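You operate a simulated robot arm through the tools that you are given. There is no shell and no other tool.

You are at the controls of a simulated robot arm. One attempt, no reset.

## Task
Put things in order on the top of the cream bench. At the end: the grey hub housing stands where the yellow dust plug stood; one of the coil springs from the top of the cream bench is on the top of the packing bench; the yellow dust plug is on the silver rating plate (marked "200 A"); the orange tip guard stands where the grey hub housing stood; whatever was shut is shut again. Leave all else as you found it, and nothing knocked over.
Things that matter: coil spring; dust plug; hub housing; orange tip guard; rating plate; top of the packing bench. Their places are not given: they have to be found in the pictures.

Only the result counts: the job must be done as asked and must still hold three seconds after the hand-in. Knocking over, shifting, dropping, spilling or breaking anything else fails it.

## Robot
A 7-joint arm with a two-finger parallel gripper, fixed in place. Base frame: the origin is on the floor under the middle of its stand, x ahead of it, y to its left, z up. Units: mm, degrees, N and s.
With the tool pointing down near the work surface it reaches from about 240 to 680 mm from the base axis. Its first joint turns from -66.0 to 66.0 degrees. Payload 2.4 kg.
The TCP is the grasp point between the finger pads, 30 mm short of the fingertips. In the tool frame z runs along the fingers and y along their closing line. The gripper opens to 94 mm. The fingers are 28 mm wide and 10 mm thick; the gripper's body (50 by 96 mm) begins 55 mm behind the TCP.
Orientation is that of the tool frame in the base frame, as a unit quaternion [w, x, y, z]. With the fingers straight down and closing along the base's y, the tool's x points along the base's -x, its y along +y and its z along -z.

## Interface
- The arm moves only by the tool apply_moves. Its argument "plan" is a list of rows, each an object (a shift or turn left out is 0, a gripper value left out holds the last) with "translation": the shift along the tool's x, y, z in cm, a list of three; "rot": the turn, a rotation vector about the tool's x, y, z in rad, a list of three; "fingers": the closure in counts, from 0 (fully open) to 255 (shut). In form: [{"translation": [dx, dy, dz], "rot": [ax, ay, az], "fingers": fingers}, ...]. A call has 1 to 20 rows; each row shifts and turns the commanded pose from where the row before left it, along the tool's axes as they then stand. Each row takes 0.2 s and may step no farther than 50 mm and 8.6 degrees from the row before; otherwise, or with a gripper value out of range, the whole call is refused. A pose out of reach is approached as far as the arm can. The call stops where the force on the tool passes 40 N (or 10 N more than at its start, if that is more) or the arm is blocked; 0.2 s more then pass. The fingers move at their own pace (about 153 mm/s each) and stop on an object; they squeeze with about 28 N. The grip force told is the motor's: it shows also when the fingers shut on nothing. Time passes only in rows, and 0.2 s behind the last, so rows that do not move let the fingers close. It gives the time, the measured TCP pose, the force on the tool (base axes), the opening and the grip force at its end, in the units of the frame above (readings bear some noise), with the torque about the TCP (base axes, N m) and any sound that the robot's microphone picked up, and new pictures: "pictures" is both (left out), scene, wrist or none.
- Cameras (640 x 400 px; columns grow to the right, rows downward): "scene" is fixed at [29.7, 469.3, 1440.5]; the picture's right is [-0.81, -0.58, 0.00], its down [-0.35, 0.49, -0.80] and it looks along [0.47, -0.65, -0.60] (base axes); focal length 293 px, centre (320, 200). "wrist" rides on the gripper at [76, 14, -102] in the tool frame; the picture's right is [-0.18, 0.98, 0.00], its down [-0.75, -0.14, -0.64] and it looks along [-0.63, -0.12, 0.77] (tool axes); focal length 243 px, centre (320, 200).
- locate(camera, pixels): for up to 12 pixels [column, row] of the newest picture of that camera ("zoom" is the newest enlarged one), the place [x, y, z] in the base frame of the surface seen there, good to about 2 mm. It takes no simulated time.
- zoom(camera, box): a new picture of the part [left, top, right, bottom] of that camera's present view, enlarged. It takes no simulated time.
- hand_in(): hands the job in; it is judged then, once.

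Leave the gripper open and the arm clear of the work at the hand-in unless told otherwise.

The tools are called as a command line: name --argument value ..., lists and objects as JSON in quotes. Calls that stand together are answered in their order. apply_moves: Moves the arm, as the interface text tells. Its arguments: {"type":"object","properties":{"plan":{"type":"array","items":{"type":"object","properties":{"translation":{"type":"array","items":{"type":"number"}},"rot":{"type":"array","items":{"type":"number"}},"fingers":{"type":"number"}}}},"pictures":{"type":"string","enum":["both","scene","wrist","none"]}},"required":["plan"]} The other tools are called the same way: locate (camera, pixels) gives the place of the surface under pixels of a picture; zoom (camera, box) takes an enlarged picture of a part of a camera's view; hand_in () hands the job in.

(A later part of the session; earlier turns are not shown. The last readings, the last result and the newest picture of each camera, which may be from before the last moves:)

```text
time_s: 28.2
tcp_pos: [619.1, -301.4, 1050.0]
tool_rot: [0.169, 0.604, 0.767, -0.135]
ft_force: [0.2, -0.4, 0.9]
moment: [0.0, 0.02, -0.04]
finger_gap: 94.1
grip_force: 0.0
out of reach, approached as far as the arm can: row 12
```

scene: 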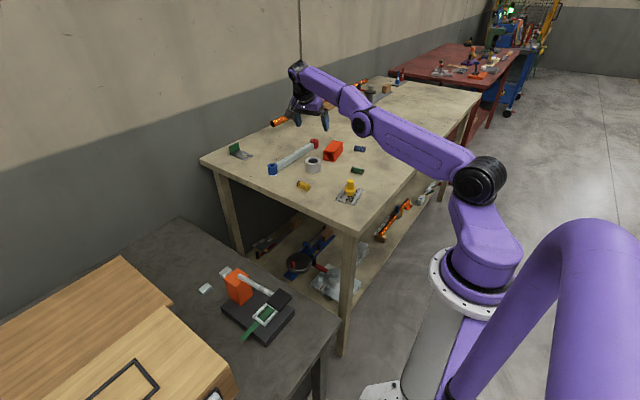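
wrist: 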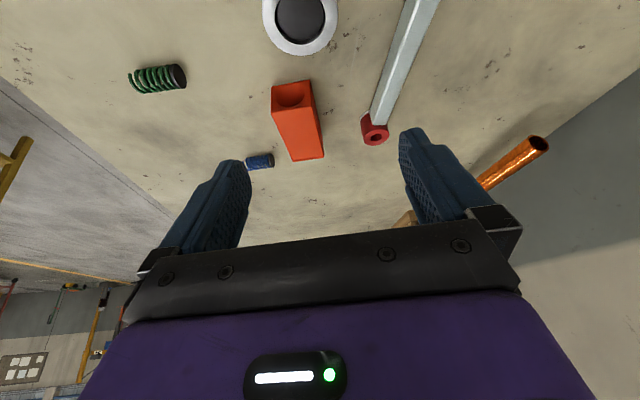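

The turn and tilt came out right (25° along -76.8°), though the last row was near a limit at this height. I'll move toward a hover over the guard's near half, around (607,-416,1000), and read the pose.

apply_moves --plan '[{"translation": [-1.99, -0.825, 2.31]}, {"translation": [-1.99, -0.825, 2.31]}, {"translation": [-1.99, -0.825, 2.31]}, {"translation": [-1.99, -0.825, 2.31]}, {}]'

```text
time_s: 29.4
tcp_pos: [614.3, -417.3, 999.9]
tool_rot: [0.17, 0.604, 0.767, -0.133]
ft_force: [0.1, -0.9, -0.2]
moment: [-0.02, 0.01, 0.01]
finger_gap: 94.0
grip_force: 0.1
```

scene: 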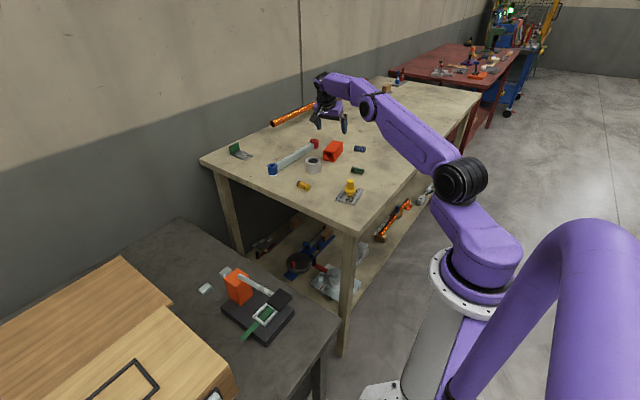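
wrist: 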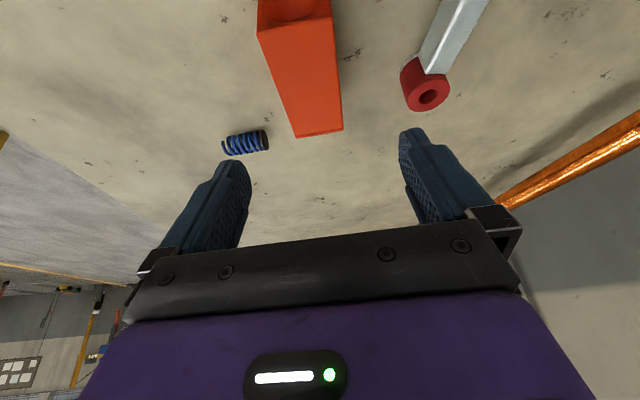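

This pose is in reach, reading about (613.6,-417.3,1000). I'll refine the guard's geometry from this view.

zoom --camera "wrist" --box '[220, 0, 380, 150]'

locate --camera "wrist" --pixels '[[259, 30], [331, 18], [297, 134], [341, 128], [300, 75], [275, 75], [330, 70], [318, 130], [296, 24], [335, 100], [287, 100]]'

```text
2.67 times, centred on (300, 75) of wrist
```

zoom: 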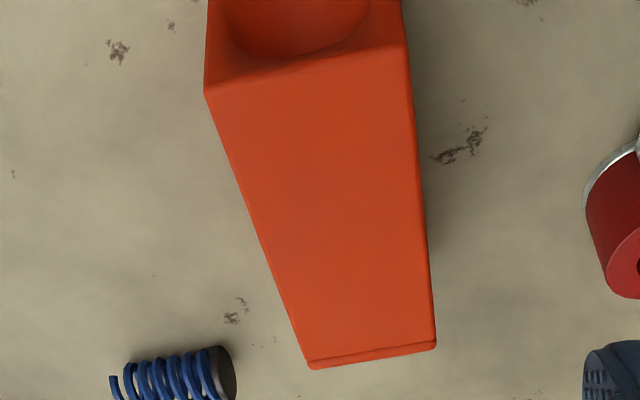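

```text
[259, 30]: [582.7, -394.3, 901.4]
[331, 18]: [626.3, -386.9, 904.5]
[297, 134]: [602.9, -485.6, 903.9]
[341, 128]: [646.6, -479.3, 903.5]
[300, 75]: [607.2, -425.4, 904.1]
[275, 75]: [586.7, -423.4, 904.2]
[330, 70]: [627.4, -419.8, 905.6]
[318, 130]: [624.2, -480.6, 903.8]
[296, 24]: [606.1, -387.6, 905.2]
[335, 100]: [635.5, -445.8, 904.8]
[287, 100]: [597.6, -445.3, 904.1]
```

The guard's axis is about -77.4° and its centre (614,-437). The tool sits about 4 mm to one side, so I'll shift that way and descend vertically with the tilt held, stopping about 7 mm short to check.

apply_moves --plan '[{"translation": [0, -0.41, 0]}, {"translation": [1.2, 0, 2.515]}, {"translation": [1.2, 0, 2.515]}, {"translation": [1.2, 0, 2.515]}, {"translation": [0.5, 0, 1.05]}, {}]'

zoom --camera "scene" --box '[280, 115, 376, 175]'

```text
time_s: 30.8
tcp_pos: [609.5, -419.1, 904.8]
tool_rot: [0.17, 0.604, 0.767, -0.133]
ft_force: [0.3, -0.4, -0.3]
moment: [0.02, -0.01, 0.03]
finger_gap: 93.9
grip_force: 0.0
```

scene: 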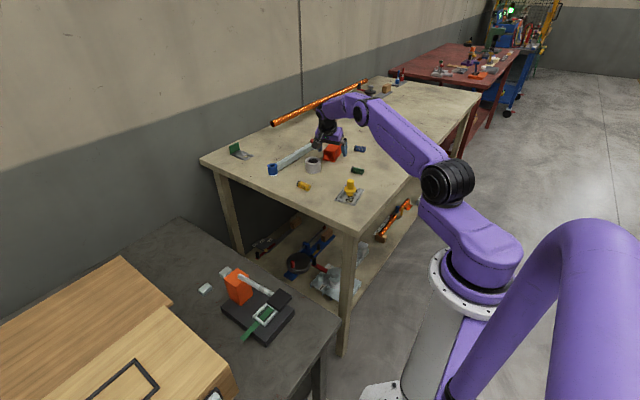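
wrist: 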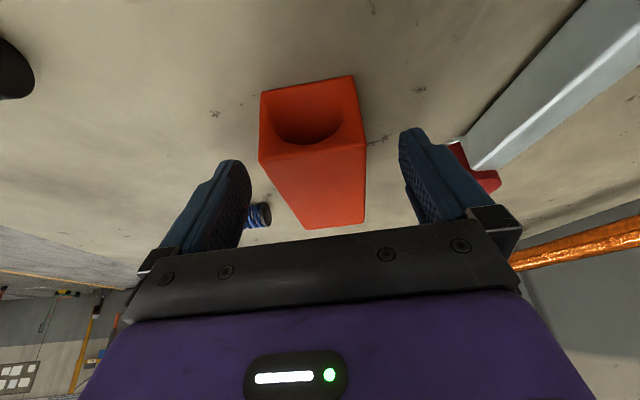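

```text
6.67 times, centred on (328, 145) of scene
```

zoom: 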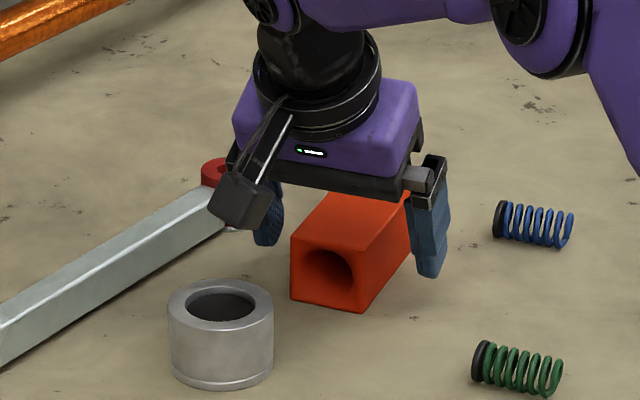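

The guard is centred between the fingers, and the camera box clears the hub. I'll make the last descent of about 6.8 mm and then close.

apply_moves --plan '[{"translation": [0.29, 0, 0.615]}, {}, {"fingers": 80}, {"fingers": 115}, {"fingers": 255}, {}, {}]'

zoom --camera "scene" --box '[280, 115, 376, 175]'

```text
time_s: 32.4
tcp_pos: [609.1, -419.5, 897.9]
tool_rot: [0.17, 0.606, 0.766, -0.134]
ft_force: [1.0, -0.5, 0.0]
moment: [-0.01, -0.01, -0.05]
finger_gap: 51.9
grip_force: 27.8
```

scene: 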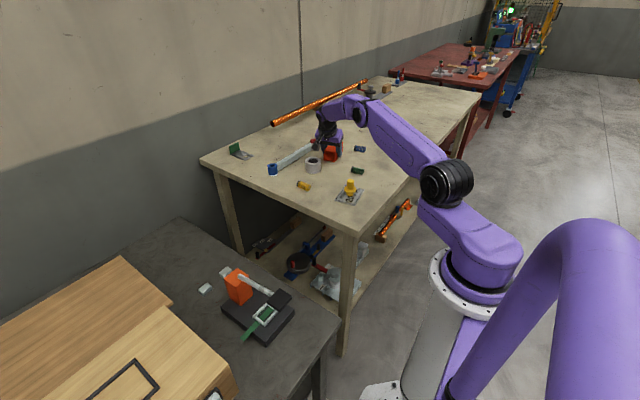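
wrist: 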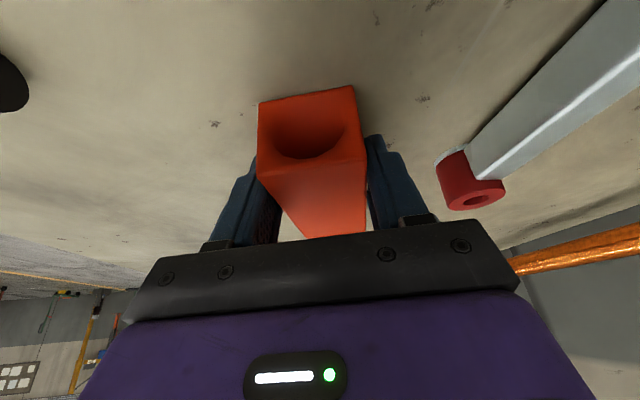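

```text
6.67 times, centred on (328, 145) of scene
```

zoom: 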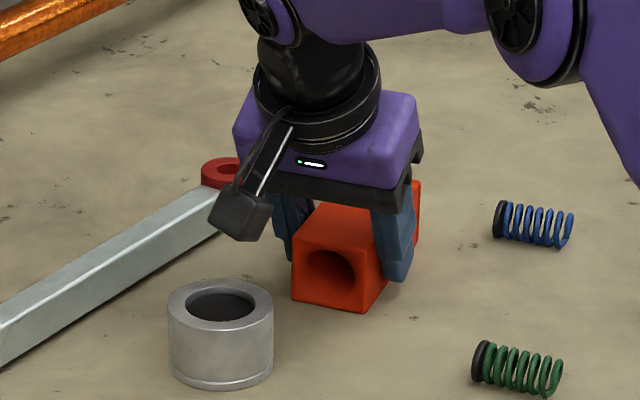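

The gap stopped at 51.9 mm, wider than the 44 mm I measured. I'll look closely before lifting.

zoom --camera "wrist" --box '[200, 70, 440, 250]'

zoom --camera "scene" --box '[308, 130, 356, 165]'

apply_moves --plan '[{}]' --pictures "none"

```text
2.22 times, centred on (320, 160) of wrist
```

zoom: 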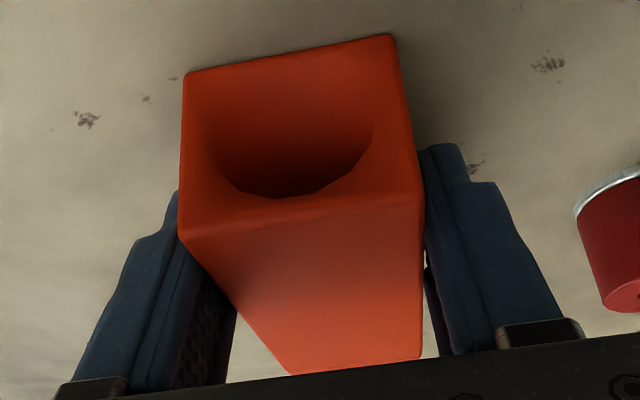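

```text
11.43 times, centred on (332, 148) of scene
```

zoom: 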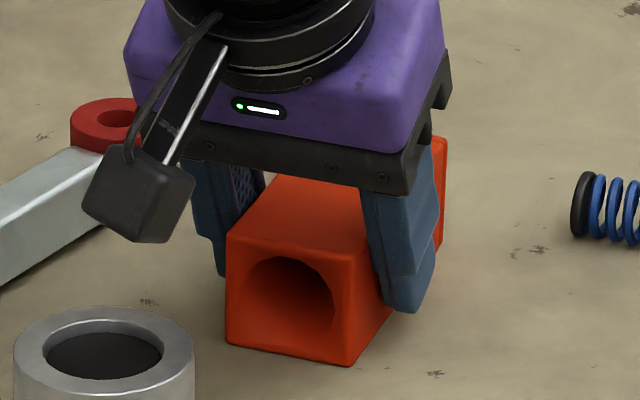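

```text
time_s: 32.8
tcp_pos: [608.9, -418.6, 898.8]
tool_rot: [0.17, 0.605, 0.766, -0.134]
ft_force: [1.0, 0.0, 0.9]
moment: [-0.01, -0.04, 0.0]
finger_gap: 51.6
grip_force: 27.9
```

I'll locate the guard's corners again to see how it sits relative to the fingers.

zoom --camera "scene" --box '[308, 130, 356, 165]'

locate --camera "zoom" --pixels '[[230, 238], [343, 264], [230, 340], [348, 360], [443, 145], [275, 180], [385, 290], [395, 300], [425, 295], [360, 270], [365, 340], [222, 265]]'

locate --camera "wrist" --pixels '[[269, 177], [358, 157], [270, 103], [346, 87], [309, 234], [356, 230], [364, 160], [300, 200], [362, 195], [376, 140], [254, 185], [262, 165]]'

```text
11.43 times, centred on (332, 148) of scene
```

zoom: 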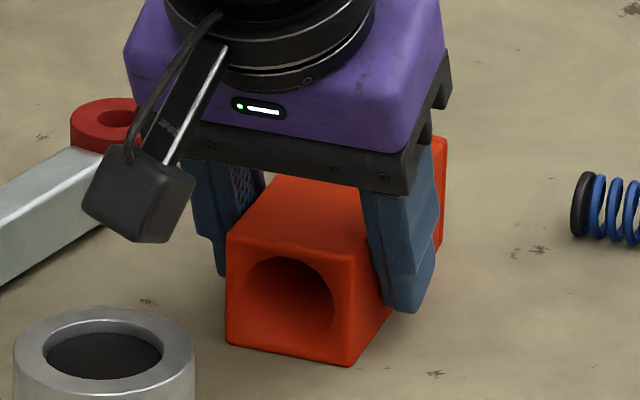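

```text
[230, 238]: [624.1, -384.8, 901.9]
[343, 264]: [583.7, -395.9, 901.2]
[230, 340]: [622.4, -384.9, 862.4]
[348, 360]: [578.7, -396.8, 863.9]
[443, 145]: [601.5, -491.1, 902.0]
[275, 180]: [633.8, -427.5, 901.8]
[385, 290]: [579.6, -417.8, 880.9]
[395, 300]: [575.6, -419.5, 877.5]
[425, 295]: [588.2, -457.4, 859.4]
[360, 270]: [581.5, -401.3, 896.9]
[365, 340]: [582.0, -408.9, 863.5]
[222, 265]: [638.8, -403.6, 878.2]
```

```text
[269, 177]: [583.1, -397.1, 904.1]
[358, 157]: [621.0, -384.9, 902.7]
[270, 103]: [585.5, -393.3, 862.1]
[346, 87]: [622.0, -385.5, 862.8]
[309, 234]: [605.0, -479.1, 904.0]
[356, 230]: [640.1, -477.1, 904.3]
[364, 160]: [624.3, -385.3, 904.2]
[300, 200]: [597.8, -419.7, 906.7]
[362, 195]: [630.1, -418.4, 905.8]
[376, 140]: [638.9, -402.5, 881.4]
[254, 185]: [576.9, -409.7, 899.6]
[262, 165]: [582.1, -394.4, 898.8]
```

The guard hasn't moved, and visually the fingers are about 4 mm off each side even though the motor is squeezing. I'll open a little and close again to see whether the stop repeats.

apply_moves --plan '[{"fingers": 90}, {}, {"fingers": 255}, {}, {}]' --pictures "wrist"

zoom --camera "wrist" --box '[230, 110, 400, 240]'

```text
time_s: 34.0
tcp_pos: [609.1, -419.4, 897.9]
tool_rot: [0.17, 0.605, 0.766, -0.135]
ft_force: [0.3, 0.2, -0.5]
moment: [0.05, 0.02, 0.02]
finger_gap: 51.6
grip_force: 27.9
```

wrist: 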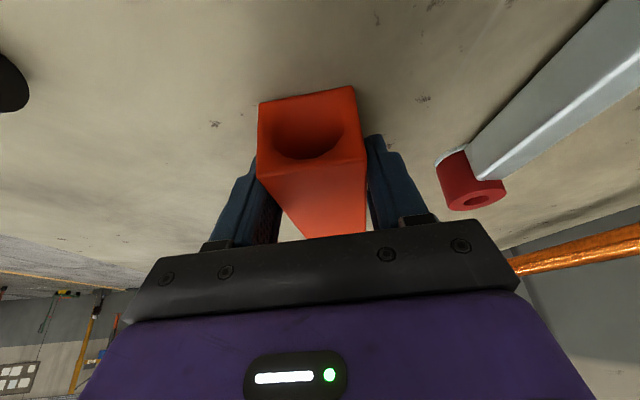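

```text
3.08 times, centred on (315, 175) of wrist
```

zoom: 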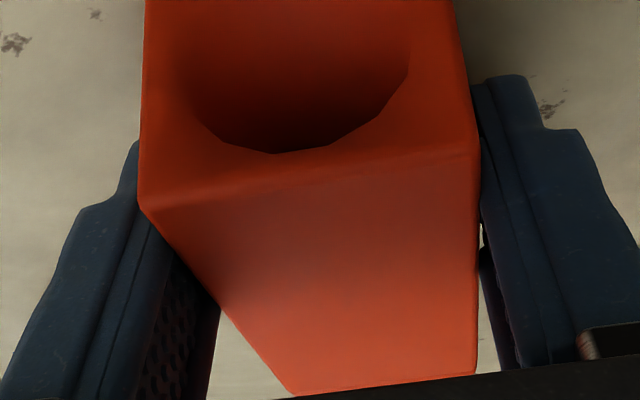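

The stop repeats at 51.6 mm, so the contact is real. I'll test with a small 4 mm vertical lift and check whether the guard comes along.

apply_moves --plan '[{"translation": [-0.085, 0, -0.181]}, {"translation": [-0.085, 0, -0.181]}, {}]'

zoom --camera "scene" --box '[308, 130, 356, 165]'

```text
time_s: 34.8
tcp_pos: [608.8, -417.1, 901.5]
tool_rot: [0.17, 0.605, 0.766, -0.134]
ft_force: [0.0, -0.2, -0.6]
moment: [0.0, 0.03, -0.01]
finger_gap: 51.8
grip_force: 27.9
```

scene: 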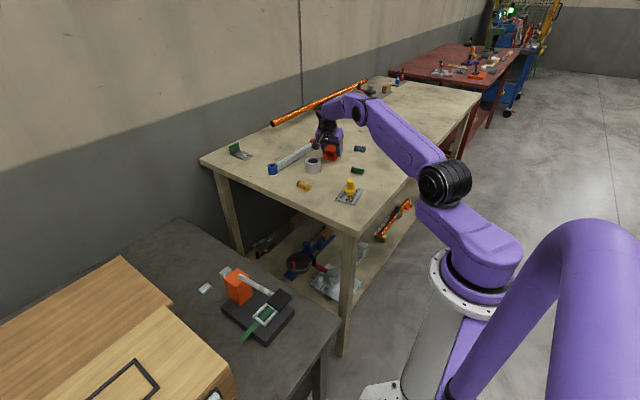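
wrist: 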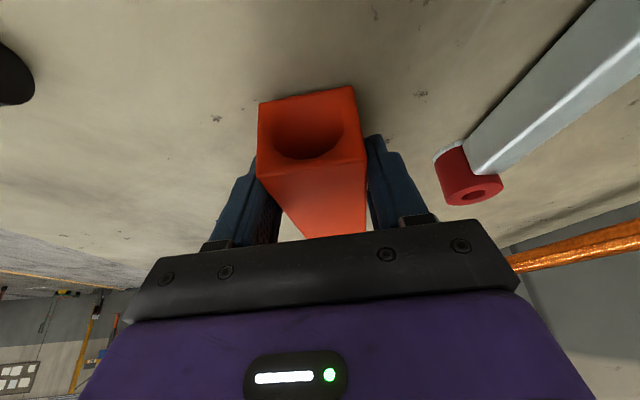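

```text
11.43 times, centred on (332, 148) of scene
```

zoom: 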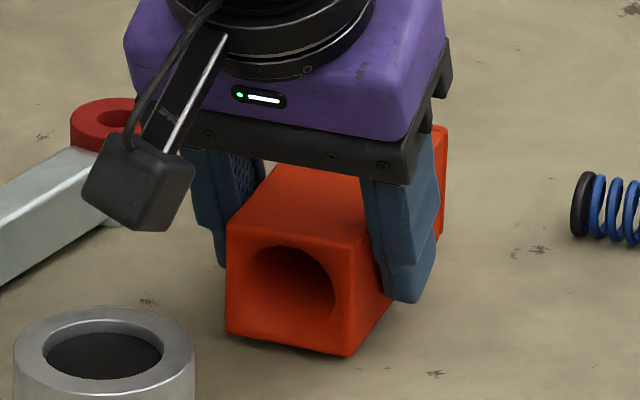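

The guard lifted with the hand by 4 mm, so the grip is good. I'll raise it 60 mm, carry it to the hub's old spot with the same orientation (TCP target about (389,-500)), and then check.

apply_moves --plan '[{"translation": [-0.634, 0, -1.36]}, {"translation": [-0.951, 0, -2.04]}, {"translation": [-0.951, 0, -2.04]}, {"translation": [-0.3225, -2.916, 0.15]}, {"translation": [-0.3225, -2.916, 0.15]}, {"translation": [-0.3225, -2.916, 0.15]}, {"translation": [-0.3225, -2.916, 0.15]}, {"translation": [-0.3225, -2.916, 0.15]}, {"translation": [-0.3225, -2.916, 0.15]}, {"translation": [-0.3225, -2.916, 0.15]}, {"translation": [-0.3225, -2.916, 0.15]}, {}, {}]'

zoom --camera "scene" --box '[340, 110, 436, 170]'

```text
time_s: 37.6
tcp_pos: [388.9, -499.6, 962.8]
tool_rot: [0.17, 0.604, 0.767, -0.133]
ft_force: [-0.4, 0.5, -1.1]
moment: [0.01, -0.01, -0.02]
finger_gap: 51.6
grip_force: 28.5
```

scene: 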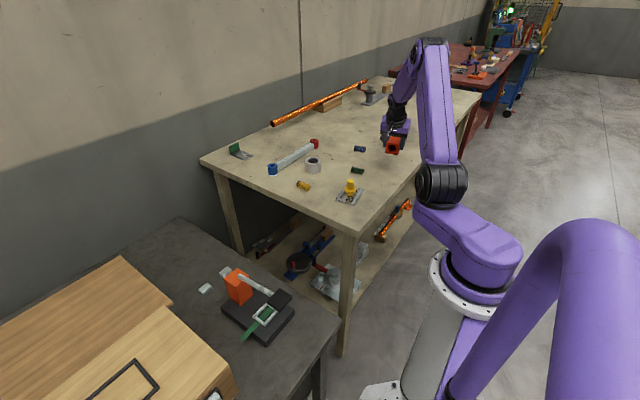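
wrist: 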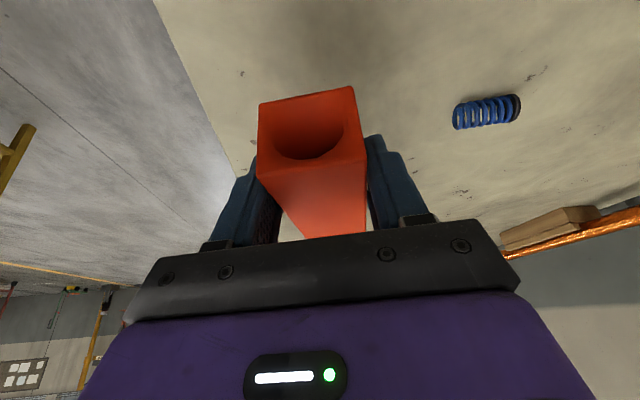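

```text
6.67 times, centred on (388, 140) of scene
```

zoom: 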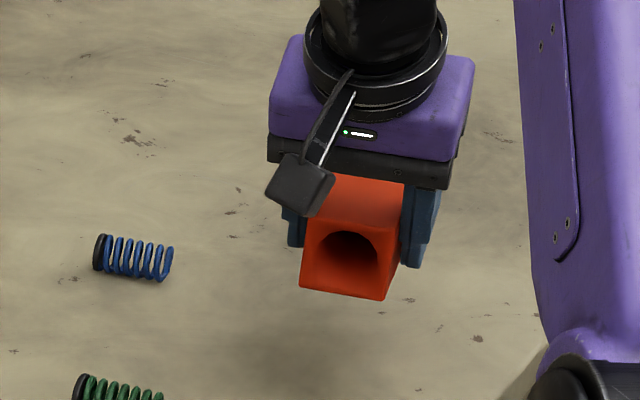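

The guard is above the spot. I'll locate its corners to predict where it will land.

locate --camera "wrist" --pixels '[[262, 178], [363, 158], [263, 105], [350, 88], [306, 234], [360, 232], [315, 200]]'

zoom --camera "scene" --box '[365, 125, 429, 165]'

locate --camera "scene" --pixels '[[388, 137], [399.5, 138.5], [386, 152.5], [397, 154.5], [391, 138]]'

```text
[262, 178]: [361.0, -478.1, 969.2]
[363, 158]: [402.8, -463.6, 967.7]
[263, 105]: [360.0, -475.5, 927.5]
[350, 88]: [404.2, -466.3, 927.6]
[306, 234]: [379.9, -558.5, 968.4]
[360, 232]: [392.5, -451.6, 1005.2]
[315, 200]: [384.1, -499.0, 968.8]
```

```text
10.00 times, centred on (397, 145) of scene
```

zoom: 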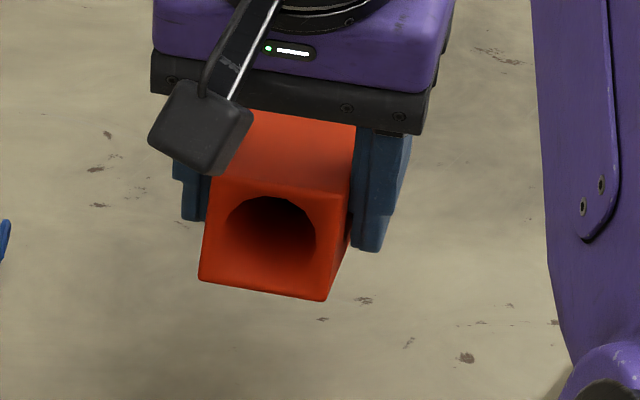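

```text
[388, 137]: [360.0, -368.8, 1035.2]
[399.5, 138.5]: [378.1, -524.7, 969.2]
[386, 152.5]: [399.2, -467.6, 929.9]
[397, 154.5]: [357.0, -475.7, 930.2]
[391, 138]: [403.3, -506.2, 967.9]
```

The predicted centre is about (391.5,-517) against a target of (393,-519). I'll make a 1 mm correction and lower 60 mm vertically, leaving about 4 mm.

apply_moves --plan '[{"translation": [-0.1, 0.045, 0.05]}, {"translation": [0.8453, 0, 1.8127]}, {"translation": [0.8453, 0, 1.8127]}, {"translation": [0.4227, 0, 0.9063]}, {"translation": [0.4227, 0, 0.9063]}, {}]'

zoom --camera "scene" --box '[350, 130, 430, 180]'

```text
time_s: 39.0
tcp_pos: [390.8, -499.1, 901.6]
tool_rot: [0.17, 0.604, 0.767, -0.134]
ft_force: [-1.3, 0.0, -0.7]
moment: [0.05, 0.0, -0.01]
finger_gap: 51.7
grip_force: 28.2
```

scene: 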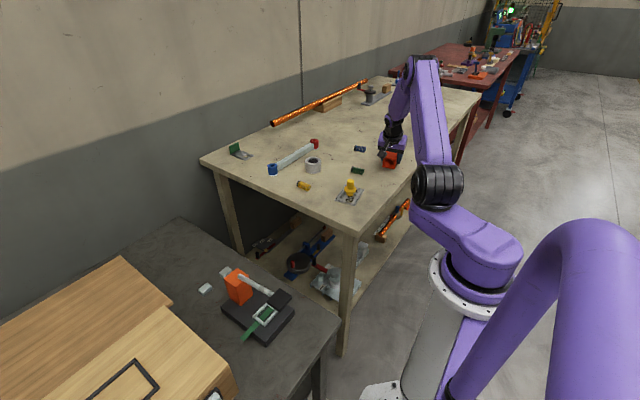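
wrist: 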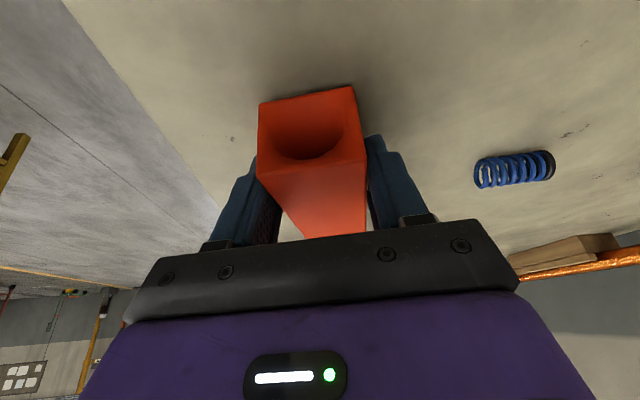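

```text
8.00 times, centred on (390, 155) of scene
```

zoom: 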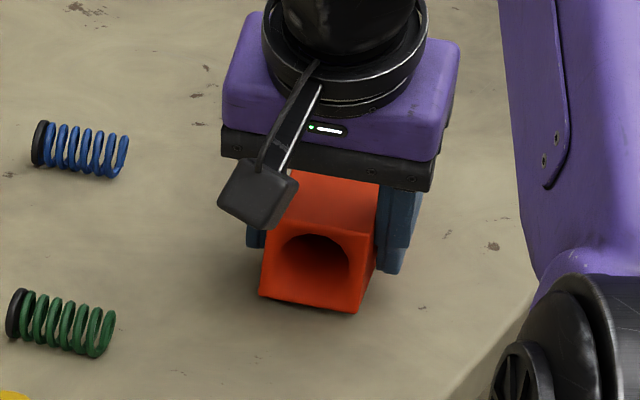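

It's close to the bench. I'll step down in 1 mm moves and watch the force.

apply_moves --plan '[{"translation": [0.0423, 0, 0.0906]}, {"translation": [0.0423, 0, 0.0906]}, {}]' --pictures "none"

apply_moves --plan '[{"translation": [0.0423, 0, 0.0906]}, {}]' --pictures "none"

```text
time_s: 39.8
tcp_pos: [390.2, -500.5, 900.0]
tool_rot: [0.17, 0.604, 0.767, -0.134]
ft_force: [0.3, 0.0, -0.4]
moment: [-0.01, -0.03, -0.04]
finger_gap: 51.7
grip_force: 27.9
```

```text
time_s: 40.4
tcp_pos: [390.8, -500.8, 899.4]
tool_rot: [0.17, 0.604, 0.767, -0.133]
ft_force: [0.1, -0.6, -1.1]
moment: [0.02, -0.05, -0.01]
finger_gap: 51.7
grip_force: 28.3
```

There's no contact yet. I'll continue in 1 mm steps.

apply_moves --plan '[{"translation": [0.0423, 0, 0.0906]}, {}]' --pictures "none"

apply_moves --plan '[{"translation": [0.0211, 0, 0.0453]}, {}]' --pictures "none"

```text
time_s: 41.0
tcp_pos: [389.8, -499.6, 898.8]
tool_rot: [0.169, 0.605, 0.766, -0.134]
ft_force: [0.7, 0.5, -0.2]
moment: [0.03, 0.01, 0.0]
finger_gap: 51.7
grip_force: 27.9
```

```text
time_s: 41.6
tcp_pos: [389.1, -501.2, 897.9]
tool_rot: [0.169, 0.604, 0.767, -0.134]
ft_force: [0.5, -0.3, -0.4]
moment: [0.01, 0.01, 0.02]
finger_gap: 51.6
grip_force: 27.8
```

apply_moves --plan '[{"translation": [0.0211, 0, 0.0453]}, {}]' --pictures "scene"

zoom --camera "scene" --box '[365, 140, 421, 175]'

```text
time_s: 42.2
tcp_pos: [390.0, -500.1, 898.6]
tool_rot: [0.171, 0.604, 0.767, -0.133]
ft_force: [-0.5, 2.0, 5.8]
moment: [0.08, 0.1, 0.0]
finger_gap: 51.5
grip_force: 27.9
```

scene: 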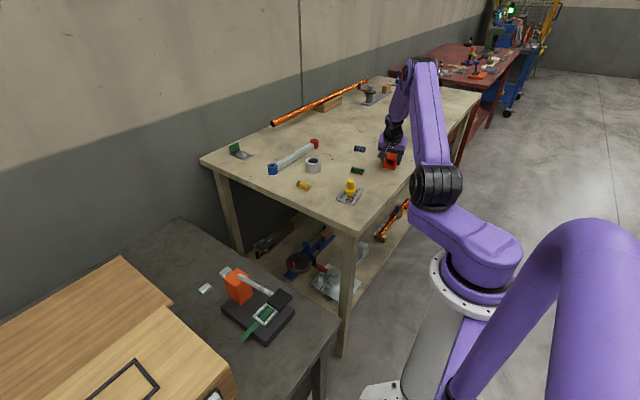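

```text
11.43 times, centred on (393, 158) of scene
```

zoom: 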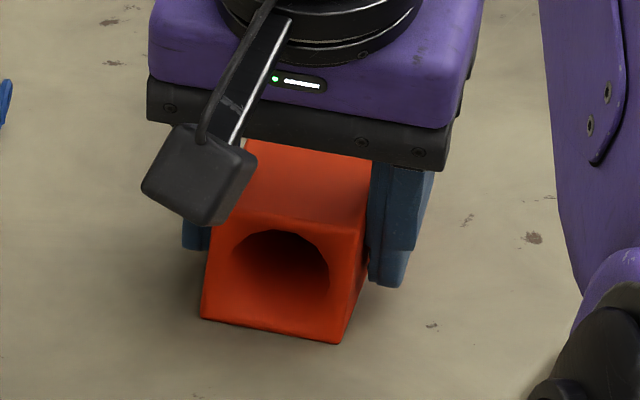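

There's contact at 5.8 N, so the guard is on the bench. I'll open slowly and rise vertically.

apply_moves --plan '[{"fingers": 105}, {"fingers": 85}, {"fingers": 50}, {"fingers": 0}, {}, {"translation": [-0.845, 0, -1.813]}, {"translation": [-1.69, 0, -3.625]}, {"translation": [-1.69, 0, -3.625]}, {"translation": [-0.845, 0, -1.813]}, {}]'

zoom --camera "scene" --box '[350, 130, 430, 180]'

```text
time_s: 44.4
tcp_pos: [388.9, -499.7, 1015.4]
tool_rot: [0.17, 0.605, 0.767, -0.133]
ft_force: [0.1, 0.2, 0.0]
moment: [-0.04, 0.0, 0.0]
finger_gap: 94.1
grip_force: 0.0
```

scene: 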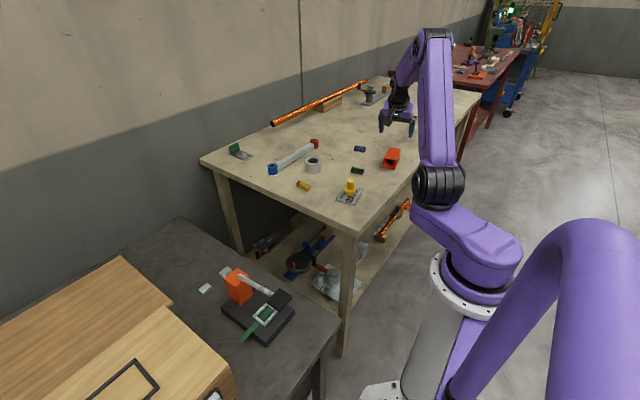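
wrist: 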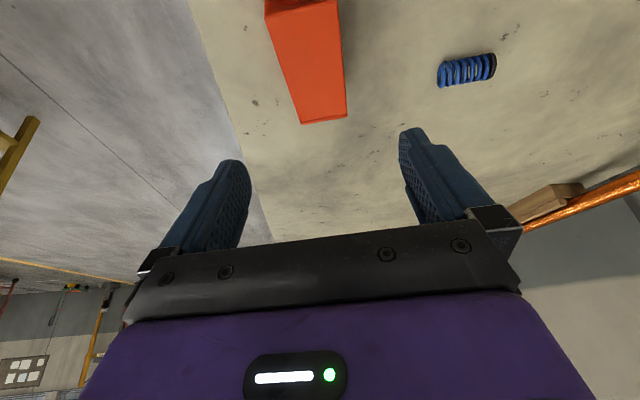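

```text
8.00 times, centred on (390, 155) of scene
```

zoom: 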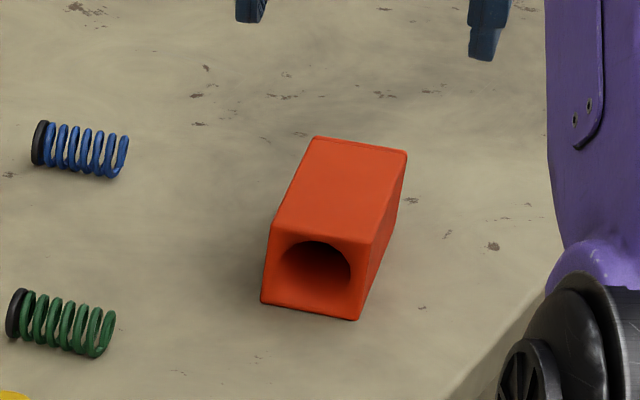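

Now I'll check where the guard and the hub ended up.

locate --camera "zoom" --pixels '[[318, 139], [402, 155], [273, 225], [367, 243], [265, 299], [353, 316], [335, 190]]'

zoom --camera "scene" --box '[270, 130, 366, 190]'

locate --camera "zoom" --pixels '[[238, 200], [337, 208], [288, 180], [284, 229], [286, 289], [288, 204], [188, 345], [260, 370], [222, 345], [225, 370], [248, 350], [200, 330]]'

```text
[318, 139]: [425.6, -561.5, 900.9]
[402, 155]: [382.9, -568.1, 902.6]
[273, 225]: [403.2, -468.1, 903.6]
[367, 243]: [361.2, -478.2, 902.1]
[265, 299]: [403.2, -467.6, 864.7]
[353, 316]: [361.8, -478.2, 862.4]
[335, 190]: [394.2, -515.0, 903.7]
```

```text
6.67 times, centred on (318, 160) of scene
```

zoom: 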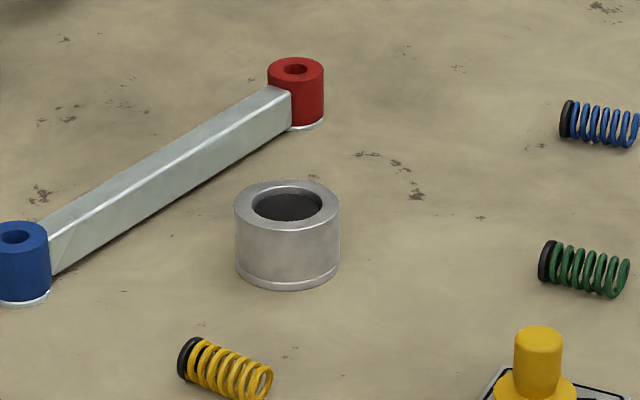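

```text
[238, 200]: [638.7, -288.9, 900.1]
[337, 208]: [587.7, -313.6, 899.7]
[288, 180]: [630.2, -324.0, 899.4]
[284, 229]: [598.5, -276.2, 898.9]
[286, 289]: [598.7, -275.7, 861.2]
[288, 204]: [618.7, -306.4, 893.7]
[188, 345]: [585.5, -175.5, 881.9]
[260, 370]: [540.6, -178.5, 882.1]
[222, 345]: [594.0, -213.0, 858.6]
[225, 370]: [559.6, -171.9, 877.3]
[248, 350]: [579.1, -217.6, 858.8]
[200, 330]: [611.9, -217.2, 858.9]
```

The guard is centred at (393,-519) and the hub at (614,-300.5), both on target. Now the spring. I'll undo the tilt and turn, then go above the yellow spring near (563,-177).

apply_moves --plan '[{"rot": [0, 0.1454, 0]}, {"rot": [0, 0.1454, 0]}, {"rot": [0, 0.1454, 0]}, {"rot": [0, 0, -0.1483]}, {"rot": [0, 0, -0.1483]}, {"rot": [0, 0, -0.1483]}, {"rot": [0, 0, -0.1483]}, {"rot": [0, 0, -0.1483]}, {"rot": [0, 0, -0.1483]}, {"rot": [0, 0, -0.1483]}, {"rot": [0, 0, -0.1483]}, {"rot": [0, 0, -0.1483]}, {}]' --pictures "scene"

```text
time_s: 47.2
tcp_pos: [389.4, -500.6, 1017.9]
tool_rot: [0.0, -0.001, 1.0, 0.001]
ft_force: [0.9, 0.3, -0.1]
moment: [0.01, -0.01, 0.03]
finger_gap: 94.2
grip_force: 0.0
```

scene: 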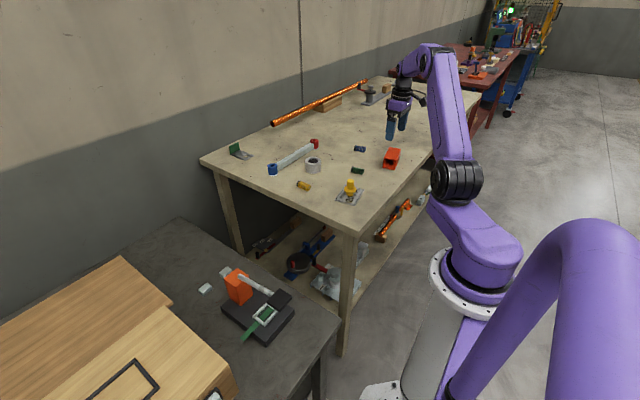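

The orientation is back to straight down. Moving above the yellow spring now.

apply_moves --plan '[{"translation": [-1.926, 3.591, 0.19]}, {"translation": [-1.926, 3.591, 0.19]}, {"translation": [-1.926, 3.591, 0.19]}, {"translation": [-1.926, 3.591, 0.19]}, {"translation": [-1.926, 3.591, 0.19]}, {"translation": [-1.926, 3.591, 0.19]}, {"translation": [-1.926, 3.591, 0.19]}, {"translation": [-1.926, 3.591, 0.19]}, {"translation": [-1.926, 3.591, 0.19]}, {}]'

zoom --camera "wrist" --box '[256, 60, 384, 140]'

```text
time_s: 49.4
tcp_pos: [564.9, -175.1, 999.1]
tool_rot: [0.0, 0.0, 1.0, 0.001]
ft_force: [-0.5, 0.2, -0.1]
moment: [0.06, 0.02, 0.0]
finger_gap: 94.2
grip_force: 0.0
```

scene: 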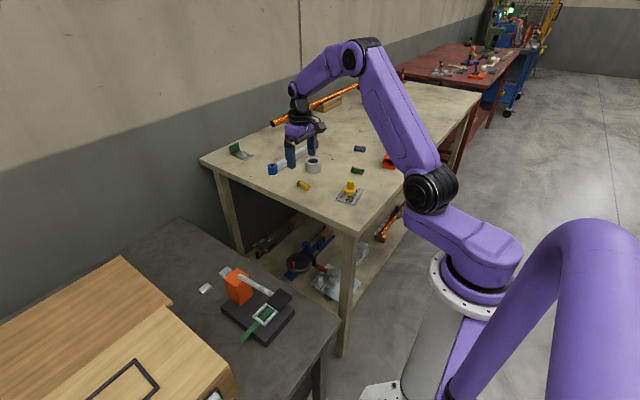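
wrist: 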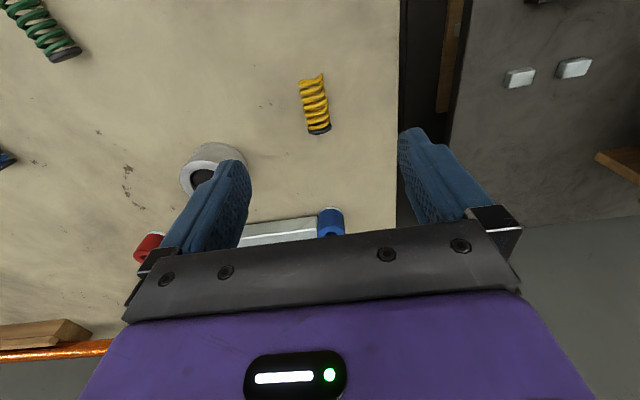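

```text
5.00 times, centred on (320, 100) of wrist
```

zoom: 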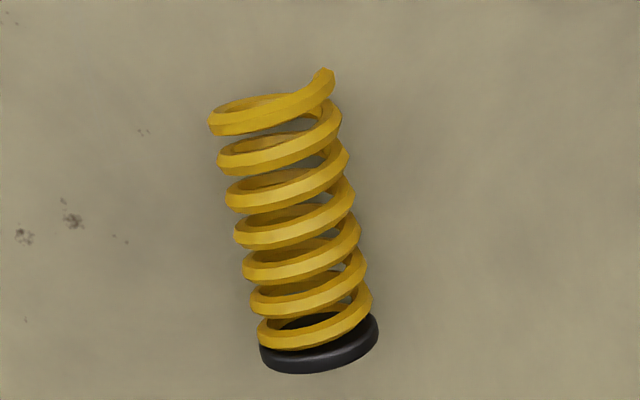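

The spring is clear in this view. I'll locate its axis and sides.

locate --camera "zoom" --pixels '[[265, 122], [280, 188], [295, 235], [310, 305], [322, 358], [214, 120], [332, 85], [262, 345], [376, 330], [238, 235], [350, 195], [330, 75]]'

locate --camera "wrist" --pixels '[[395, 60], [460, 100], [520, 78], [575, 69], [600, 160], [500, 180], [455, 130], [560, 20]]'

```text
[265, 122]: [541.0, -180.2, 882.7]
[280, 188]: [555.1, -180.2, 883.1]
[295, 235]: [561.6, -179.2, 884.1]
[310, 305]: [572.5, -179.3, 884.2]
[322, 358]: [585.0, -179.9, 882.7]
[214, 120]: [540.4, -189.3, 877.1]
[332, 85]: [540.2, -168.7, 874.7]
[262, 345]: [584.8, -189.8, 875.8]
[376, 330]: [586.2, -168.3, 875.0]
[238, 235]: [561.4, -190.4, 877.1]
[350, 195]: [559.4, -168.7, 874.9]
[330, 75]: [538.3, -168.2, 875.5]
```

```text
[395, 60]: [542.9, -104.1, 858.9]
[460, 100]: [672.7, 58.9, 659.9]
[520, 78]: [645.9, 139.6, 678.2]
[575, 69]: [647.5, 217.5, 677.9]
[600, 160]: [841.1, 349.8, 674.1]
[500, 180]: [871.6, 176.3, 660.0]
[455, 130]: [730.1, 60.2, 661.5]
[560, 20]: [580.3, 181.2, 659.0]
```

The spring lies along x with its centre at (563,-179.5), 24 mm in diameter and 50 mm long. I'll shift -3 mm in y, descend to z≈894.5, and close on it.

apply_moves --plan '[{"translation": [0, -0.3, 3]}, {"translation": [0, 0, 3]}, {"translation": [0, 0, 2.5]}, {"translation": [0, 0, 1.55]}, {"translation": [0, 0, 0.5]}, {}]'

zoom --camera "scene" --box '[270, 150, 350, 200]'

```text
time_s: 50.8
tcp_pos: [563.3, -181.2, 894.1]
tool_rot: [0.0, 0.0, 1.0, 0.0]
ft_force: [-0.6, -0.6, -0.2]
moment: [0.0, 0.02, 0.02]
finger_gap: 94.0
grip_force: 0.1
```

scene: 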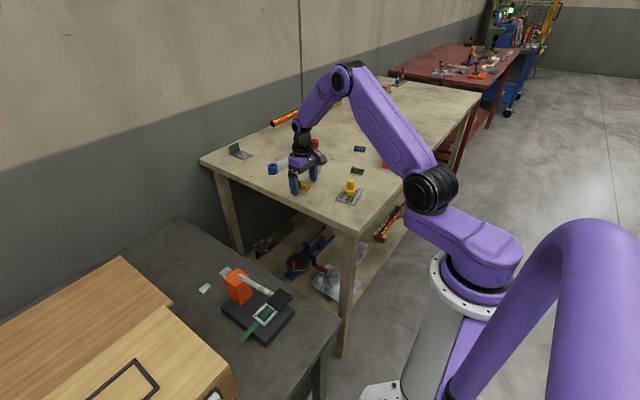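
wrist: 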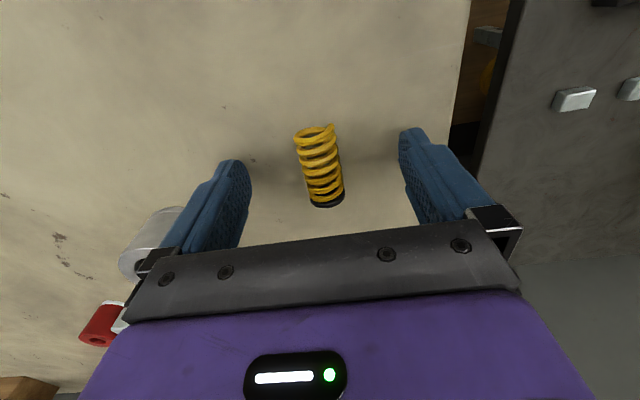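

```text
8.00 times, centred on (310, 175) of scene
```

zoom: 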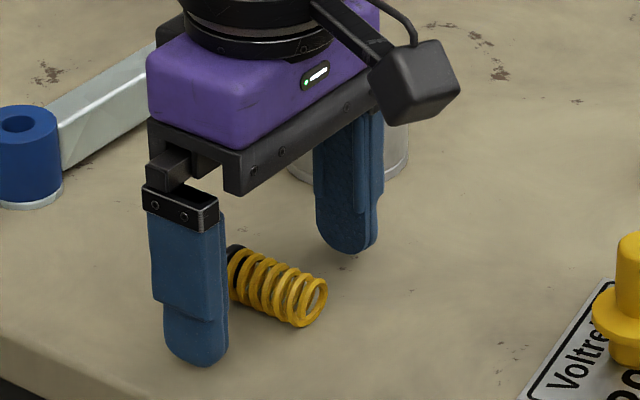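

The spring is between the fingers, so I'll close gently.

apply_moves --plan '[{"fingers": 120}, {"fingers": 165}, {"fingers": 185}, {"fingers": 255}, {}, {}]'

zoom --camera "wrist" --box '[240, 100, 400, 250]'

```text
time_s: 52.2
tcp_pos: [564.0, -180.4, 895.0]
tool_rot: [0.0, -0.001, 1.0, 0.0]
ft_force: [0.5, -1.2, -0.5]
moment: [0.01, -0.02, -0.01]
finger_gap: 22.5
grip_force: 27.5
```

scene: 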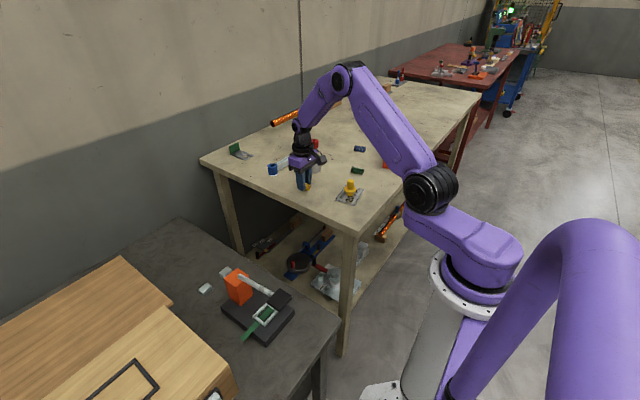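
wrist: 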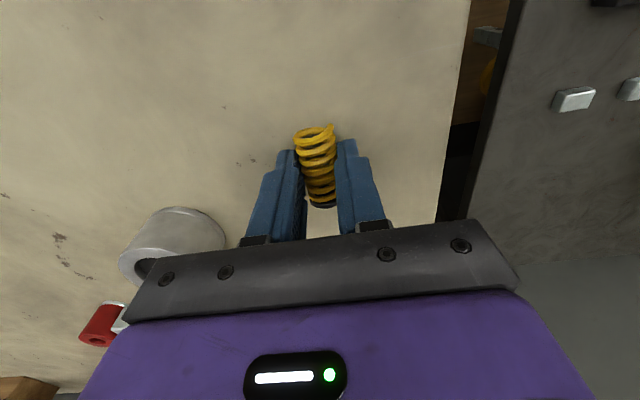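

```text
2.67 times, centred on (320, 175) of wrist
```

zoom: 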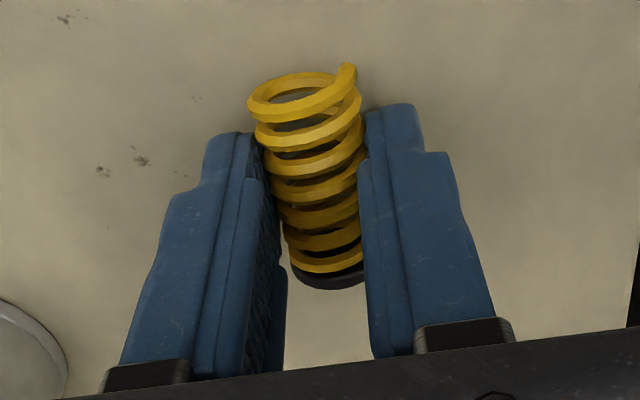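

The spring is held with a 22.5 mm gap. I'll lift it 10 cm and carry it high over the packing bench so I can look at the free space.

apply_moves --plan '[{"translation": [0, 0, -1]}, {"translation": [0, 0, -3]}, {"translation": [0, 0, -3]}, {"translation": [0, 0, -3.5]}, {"translation": [1.0, 4, 0]}, {"translation": [1.0, 4, 0]}, {"translation": [1.0, 4, 0]}, {"translation": [1.0, 4, 0]}, {"translation": [1.0, 4, 0]}, {"translation": [1.0, 4, 0]}, {"translation": [1.0, 4, 0]}, {}]'

zoom --camera "scene" --box '[150, 210, 350, 350]'

```text
time_s: 54.8
tcp_pos: [495.9, 100.6, 1000.7]
tool_rot: [0.001, 0.0, 1.0, 0.001]
ft_force: [-0.1, 0.8, -0.2]
moment: [0.0, 0.0, 0.0]
finger_gap: 22.3
grip_force: 27.4
```

scene: 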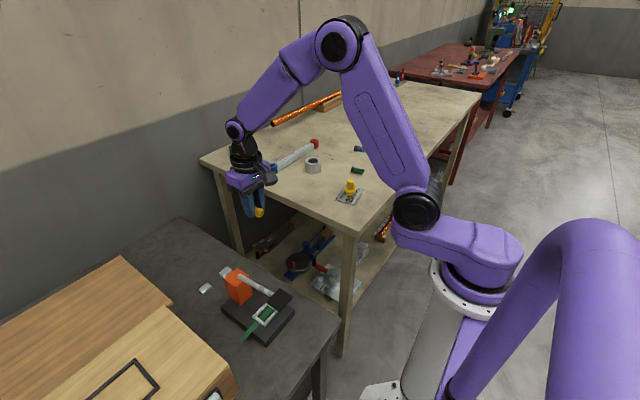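
wrist: 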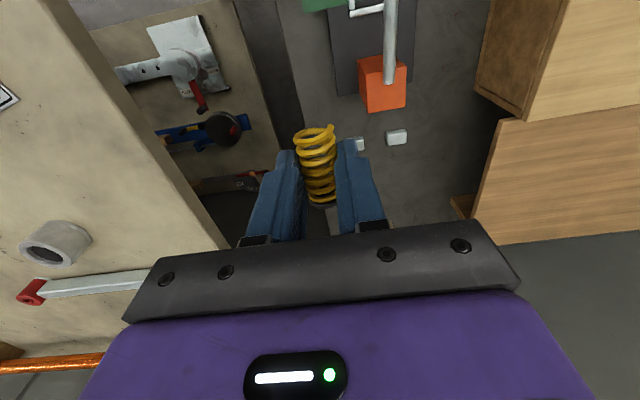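

```text
2.86 times, centred on (250, 280) of scene
```

zoom: 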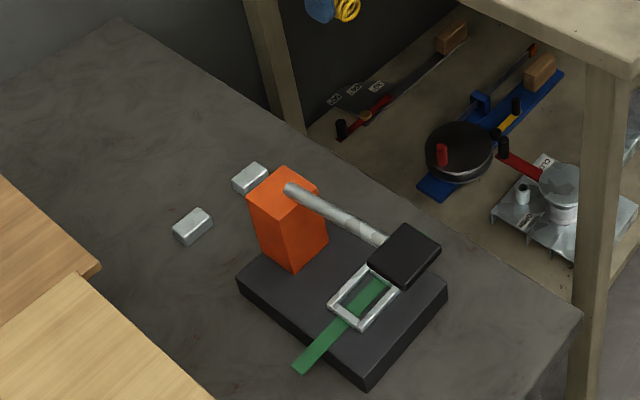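

I'll map the packing bench's free area and its obstacles.

locate --camera "zoom" --pixels '[[250, 130], [300, 140], [330, 165], [400, 205], [450, 240], [520, 300], [480, 340], [190, 150], [230, 205], [240, 275], [358, 375], [445, 285]]'

locate --camera "zoom" --pixels '[[250, 165], [235, 180], [265, 185], [190, 215], [185, 240], [290, 175], [405, 240], [435, 245], [300, 368], [80, 265], [150, 230], [210, 120]]'

locate --camera "wrist" --pixels '[[300, 60], [285, 100], [275, 20], [320, 20], [330, 100], [360, 145], [397, 137], [430, 180], [355, 200], [420, 60], [460, 200], [410, 110]]'

```text
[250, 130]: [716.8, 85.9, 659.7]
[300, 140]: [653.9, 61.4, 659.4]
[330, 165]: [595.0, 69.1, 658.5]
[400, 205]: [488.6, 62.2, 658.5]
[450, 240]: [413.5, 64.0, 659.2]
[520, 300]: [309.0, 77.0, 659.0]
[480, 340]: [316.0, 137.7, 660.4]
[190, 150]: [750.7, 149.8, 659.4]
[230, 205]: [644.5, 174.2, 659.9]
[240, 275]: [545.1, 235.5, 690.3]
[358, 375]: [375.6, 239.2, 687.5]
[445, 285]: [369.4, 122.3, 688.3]
```

```text
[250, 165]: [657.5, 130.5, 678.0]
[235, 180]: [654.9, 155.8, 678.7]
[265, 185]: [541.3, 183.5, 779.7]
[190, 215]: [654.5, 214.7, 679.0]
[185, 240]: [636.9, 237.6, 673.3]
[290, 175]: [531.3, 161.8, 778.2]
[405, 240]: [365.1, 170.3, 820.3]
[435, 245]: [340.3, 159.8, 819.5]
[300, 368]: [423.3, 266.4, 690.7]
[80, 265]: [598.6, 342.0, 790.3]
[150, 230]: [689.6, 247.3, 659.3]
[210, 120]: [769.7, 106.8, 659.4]
```

```text
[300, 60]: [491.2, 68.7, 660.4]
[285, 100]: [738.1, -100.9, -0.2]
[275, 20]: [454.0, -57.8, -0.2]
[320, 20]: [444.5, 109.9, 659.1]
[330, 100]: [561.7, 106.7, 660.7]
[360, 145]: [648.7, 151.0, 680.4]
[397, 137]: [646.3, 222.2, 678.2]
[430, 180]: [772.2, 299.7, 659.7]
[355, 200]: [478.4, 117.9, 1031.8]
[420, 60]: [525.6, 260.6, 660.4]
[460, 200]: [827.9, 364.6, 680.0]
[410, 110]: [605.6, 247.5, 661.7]
```

The free strip on the packing bench is y≈55–115, with the strap base at y≥120 and a seal at x≥640. I'll aim for (600, 82). First I'll move over it and go down to z≈800 to check.

apply_moves --plan '[{"translation": [-3.55, -0.6, 0]}, {"translation": [-3.55, -0.6, 0]}, {"translation": [-3.55, -0.6, 0]}, {"translation": [0, 0, 4]}, {"translation": [0, 0, 4]}, {"translation": [0, 0, 4]}, {"translation": [0, 0, 4]}, {"translation": [0, 0, 4]}, {}]'

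zoom --camera "scene" --box '[170, 180, 330, 300]'

```text
time_s: 56.8
tcp_pos: [602.3, 83.3, 799.0]
tool_rot: [0.001, 0.0, 1.0, 0.0]
ft_force: [0.1, 0.0, -0.2]
moment: [0.01, -0.04, 0.0]
finger_gap: 22.7
grip_force: 27.6
```

scene: 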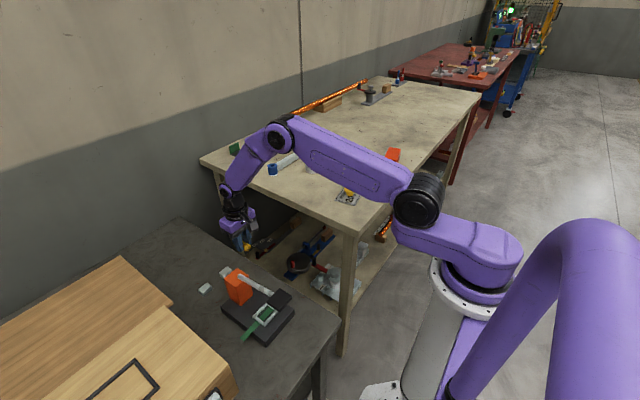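
wrist: 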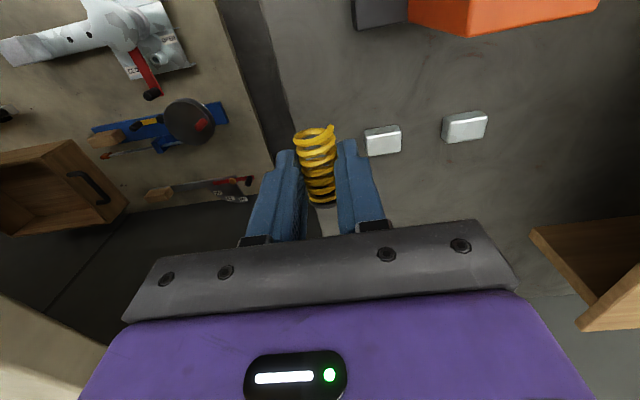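

```text
3.33 times, centred on (250, 240) of scene
```

zoom: 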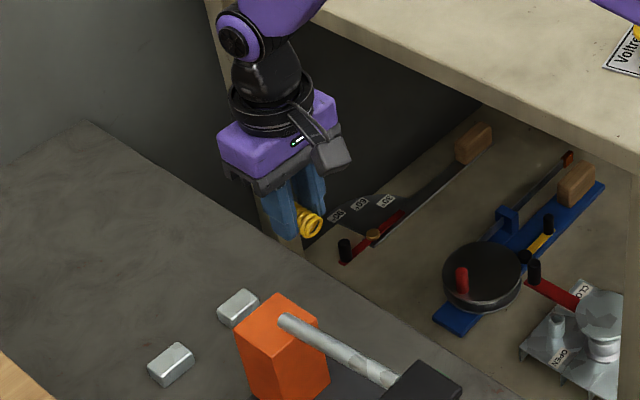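

The spot under the hand looks free. I'll check the arm links' heights and the bench edge before going lower.

locate --camera "scene" --pixels '[[340, 165], [300, 140], [278, 137], [250, 165], [235, 190], [237, 210], [255, 235], [400, 180], [246, 247], [290, 170], [350, 195]]'

locate --camera "wrist" --pixels '[[270, 60], [275, 90], [282, 130], [300, 100], [260, 30], [345, 60], [383, 140], [465, 127], [410, 20], [350, 10], [335, 220], [360, 180]]'

```text
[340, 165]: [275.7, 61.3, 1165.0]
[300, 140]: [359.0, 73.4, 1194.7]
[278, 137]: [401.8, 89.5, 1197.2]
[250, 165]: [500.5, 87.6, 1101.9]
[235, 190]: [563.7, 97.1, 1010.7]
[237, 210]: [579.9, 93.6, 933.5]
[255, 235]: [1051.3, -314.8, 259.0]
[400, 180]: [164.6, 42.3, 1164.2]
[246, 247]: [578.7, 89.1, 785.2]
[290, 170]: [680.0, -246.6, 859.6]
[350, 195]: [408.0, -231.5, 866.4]
```

```text
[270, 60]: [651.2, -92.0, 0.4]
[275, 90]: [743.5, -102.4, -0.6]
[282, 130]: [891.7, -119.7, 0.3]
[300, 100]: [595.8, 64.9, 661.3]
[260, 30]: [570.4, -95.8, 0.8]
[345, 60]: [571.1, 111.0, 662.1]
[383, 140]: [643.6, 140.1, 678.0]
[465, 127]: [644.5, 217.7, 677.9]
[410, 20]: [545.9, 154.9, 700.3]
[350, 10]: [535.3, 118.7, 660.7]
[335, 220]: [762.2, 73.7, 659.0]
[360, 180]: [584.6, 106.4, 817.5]
```

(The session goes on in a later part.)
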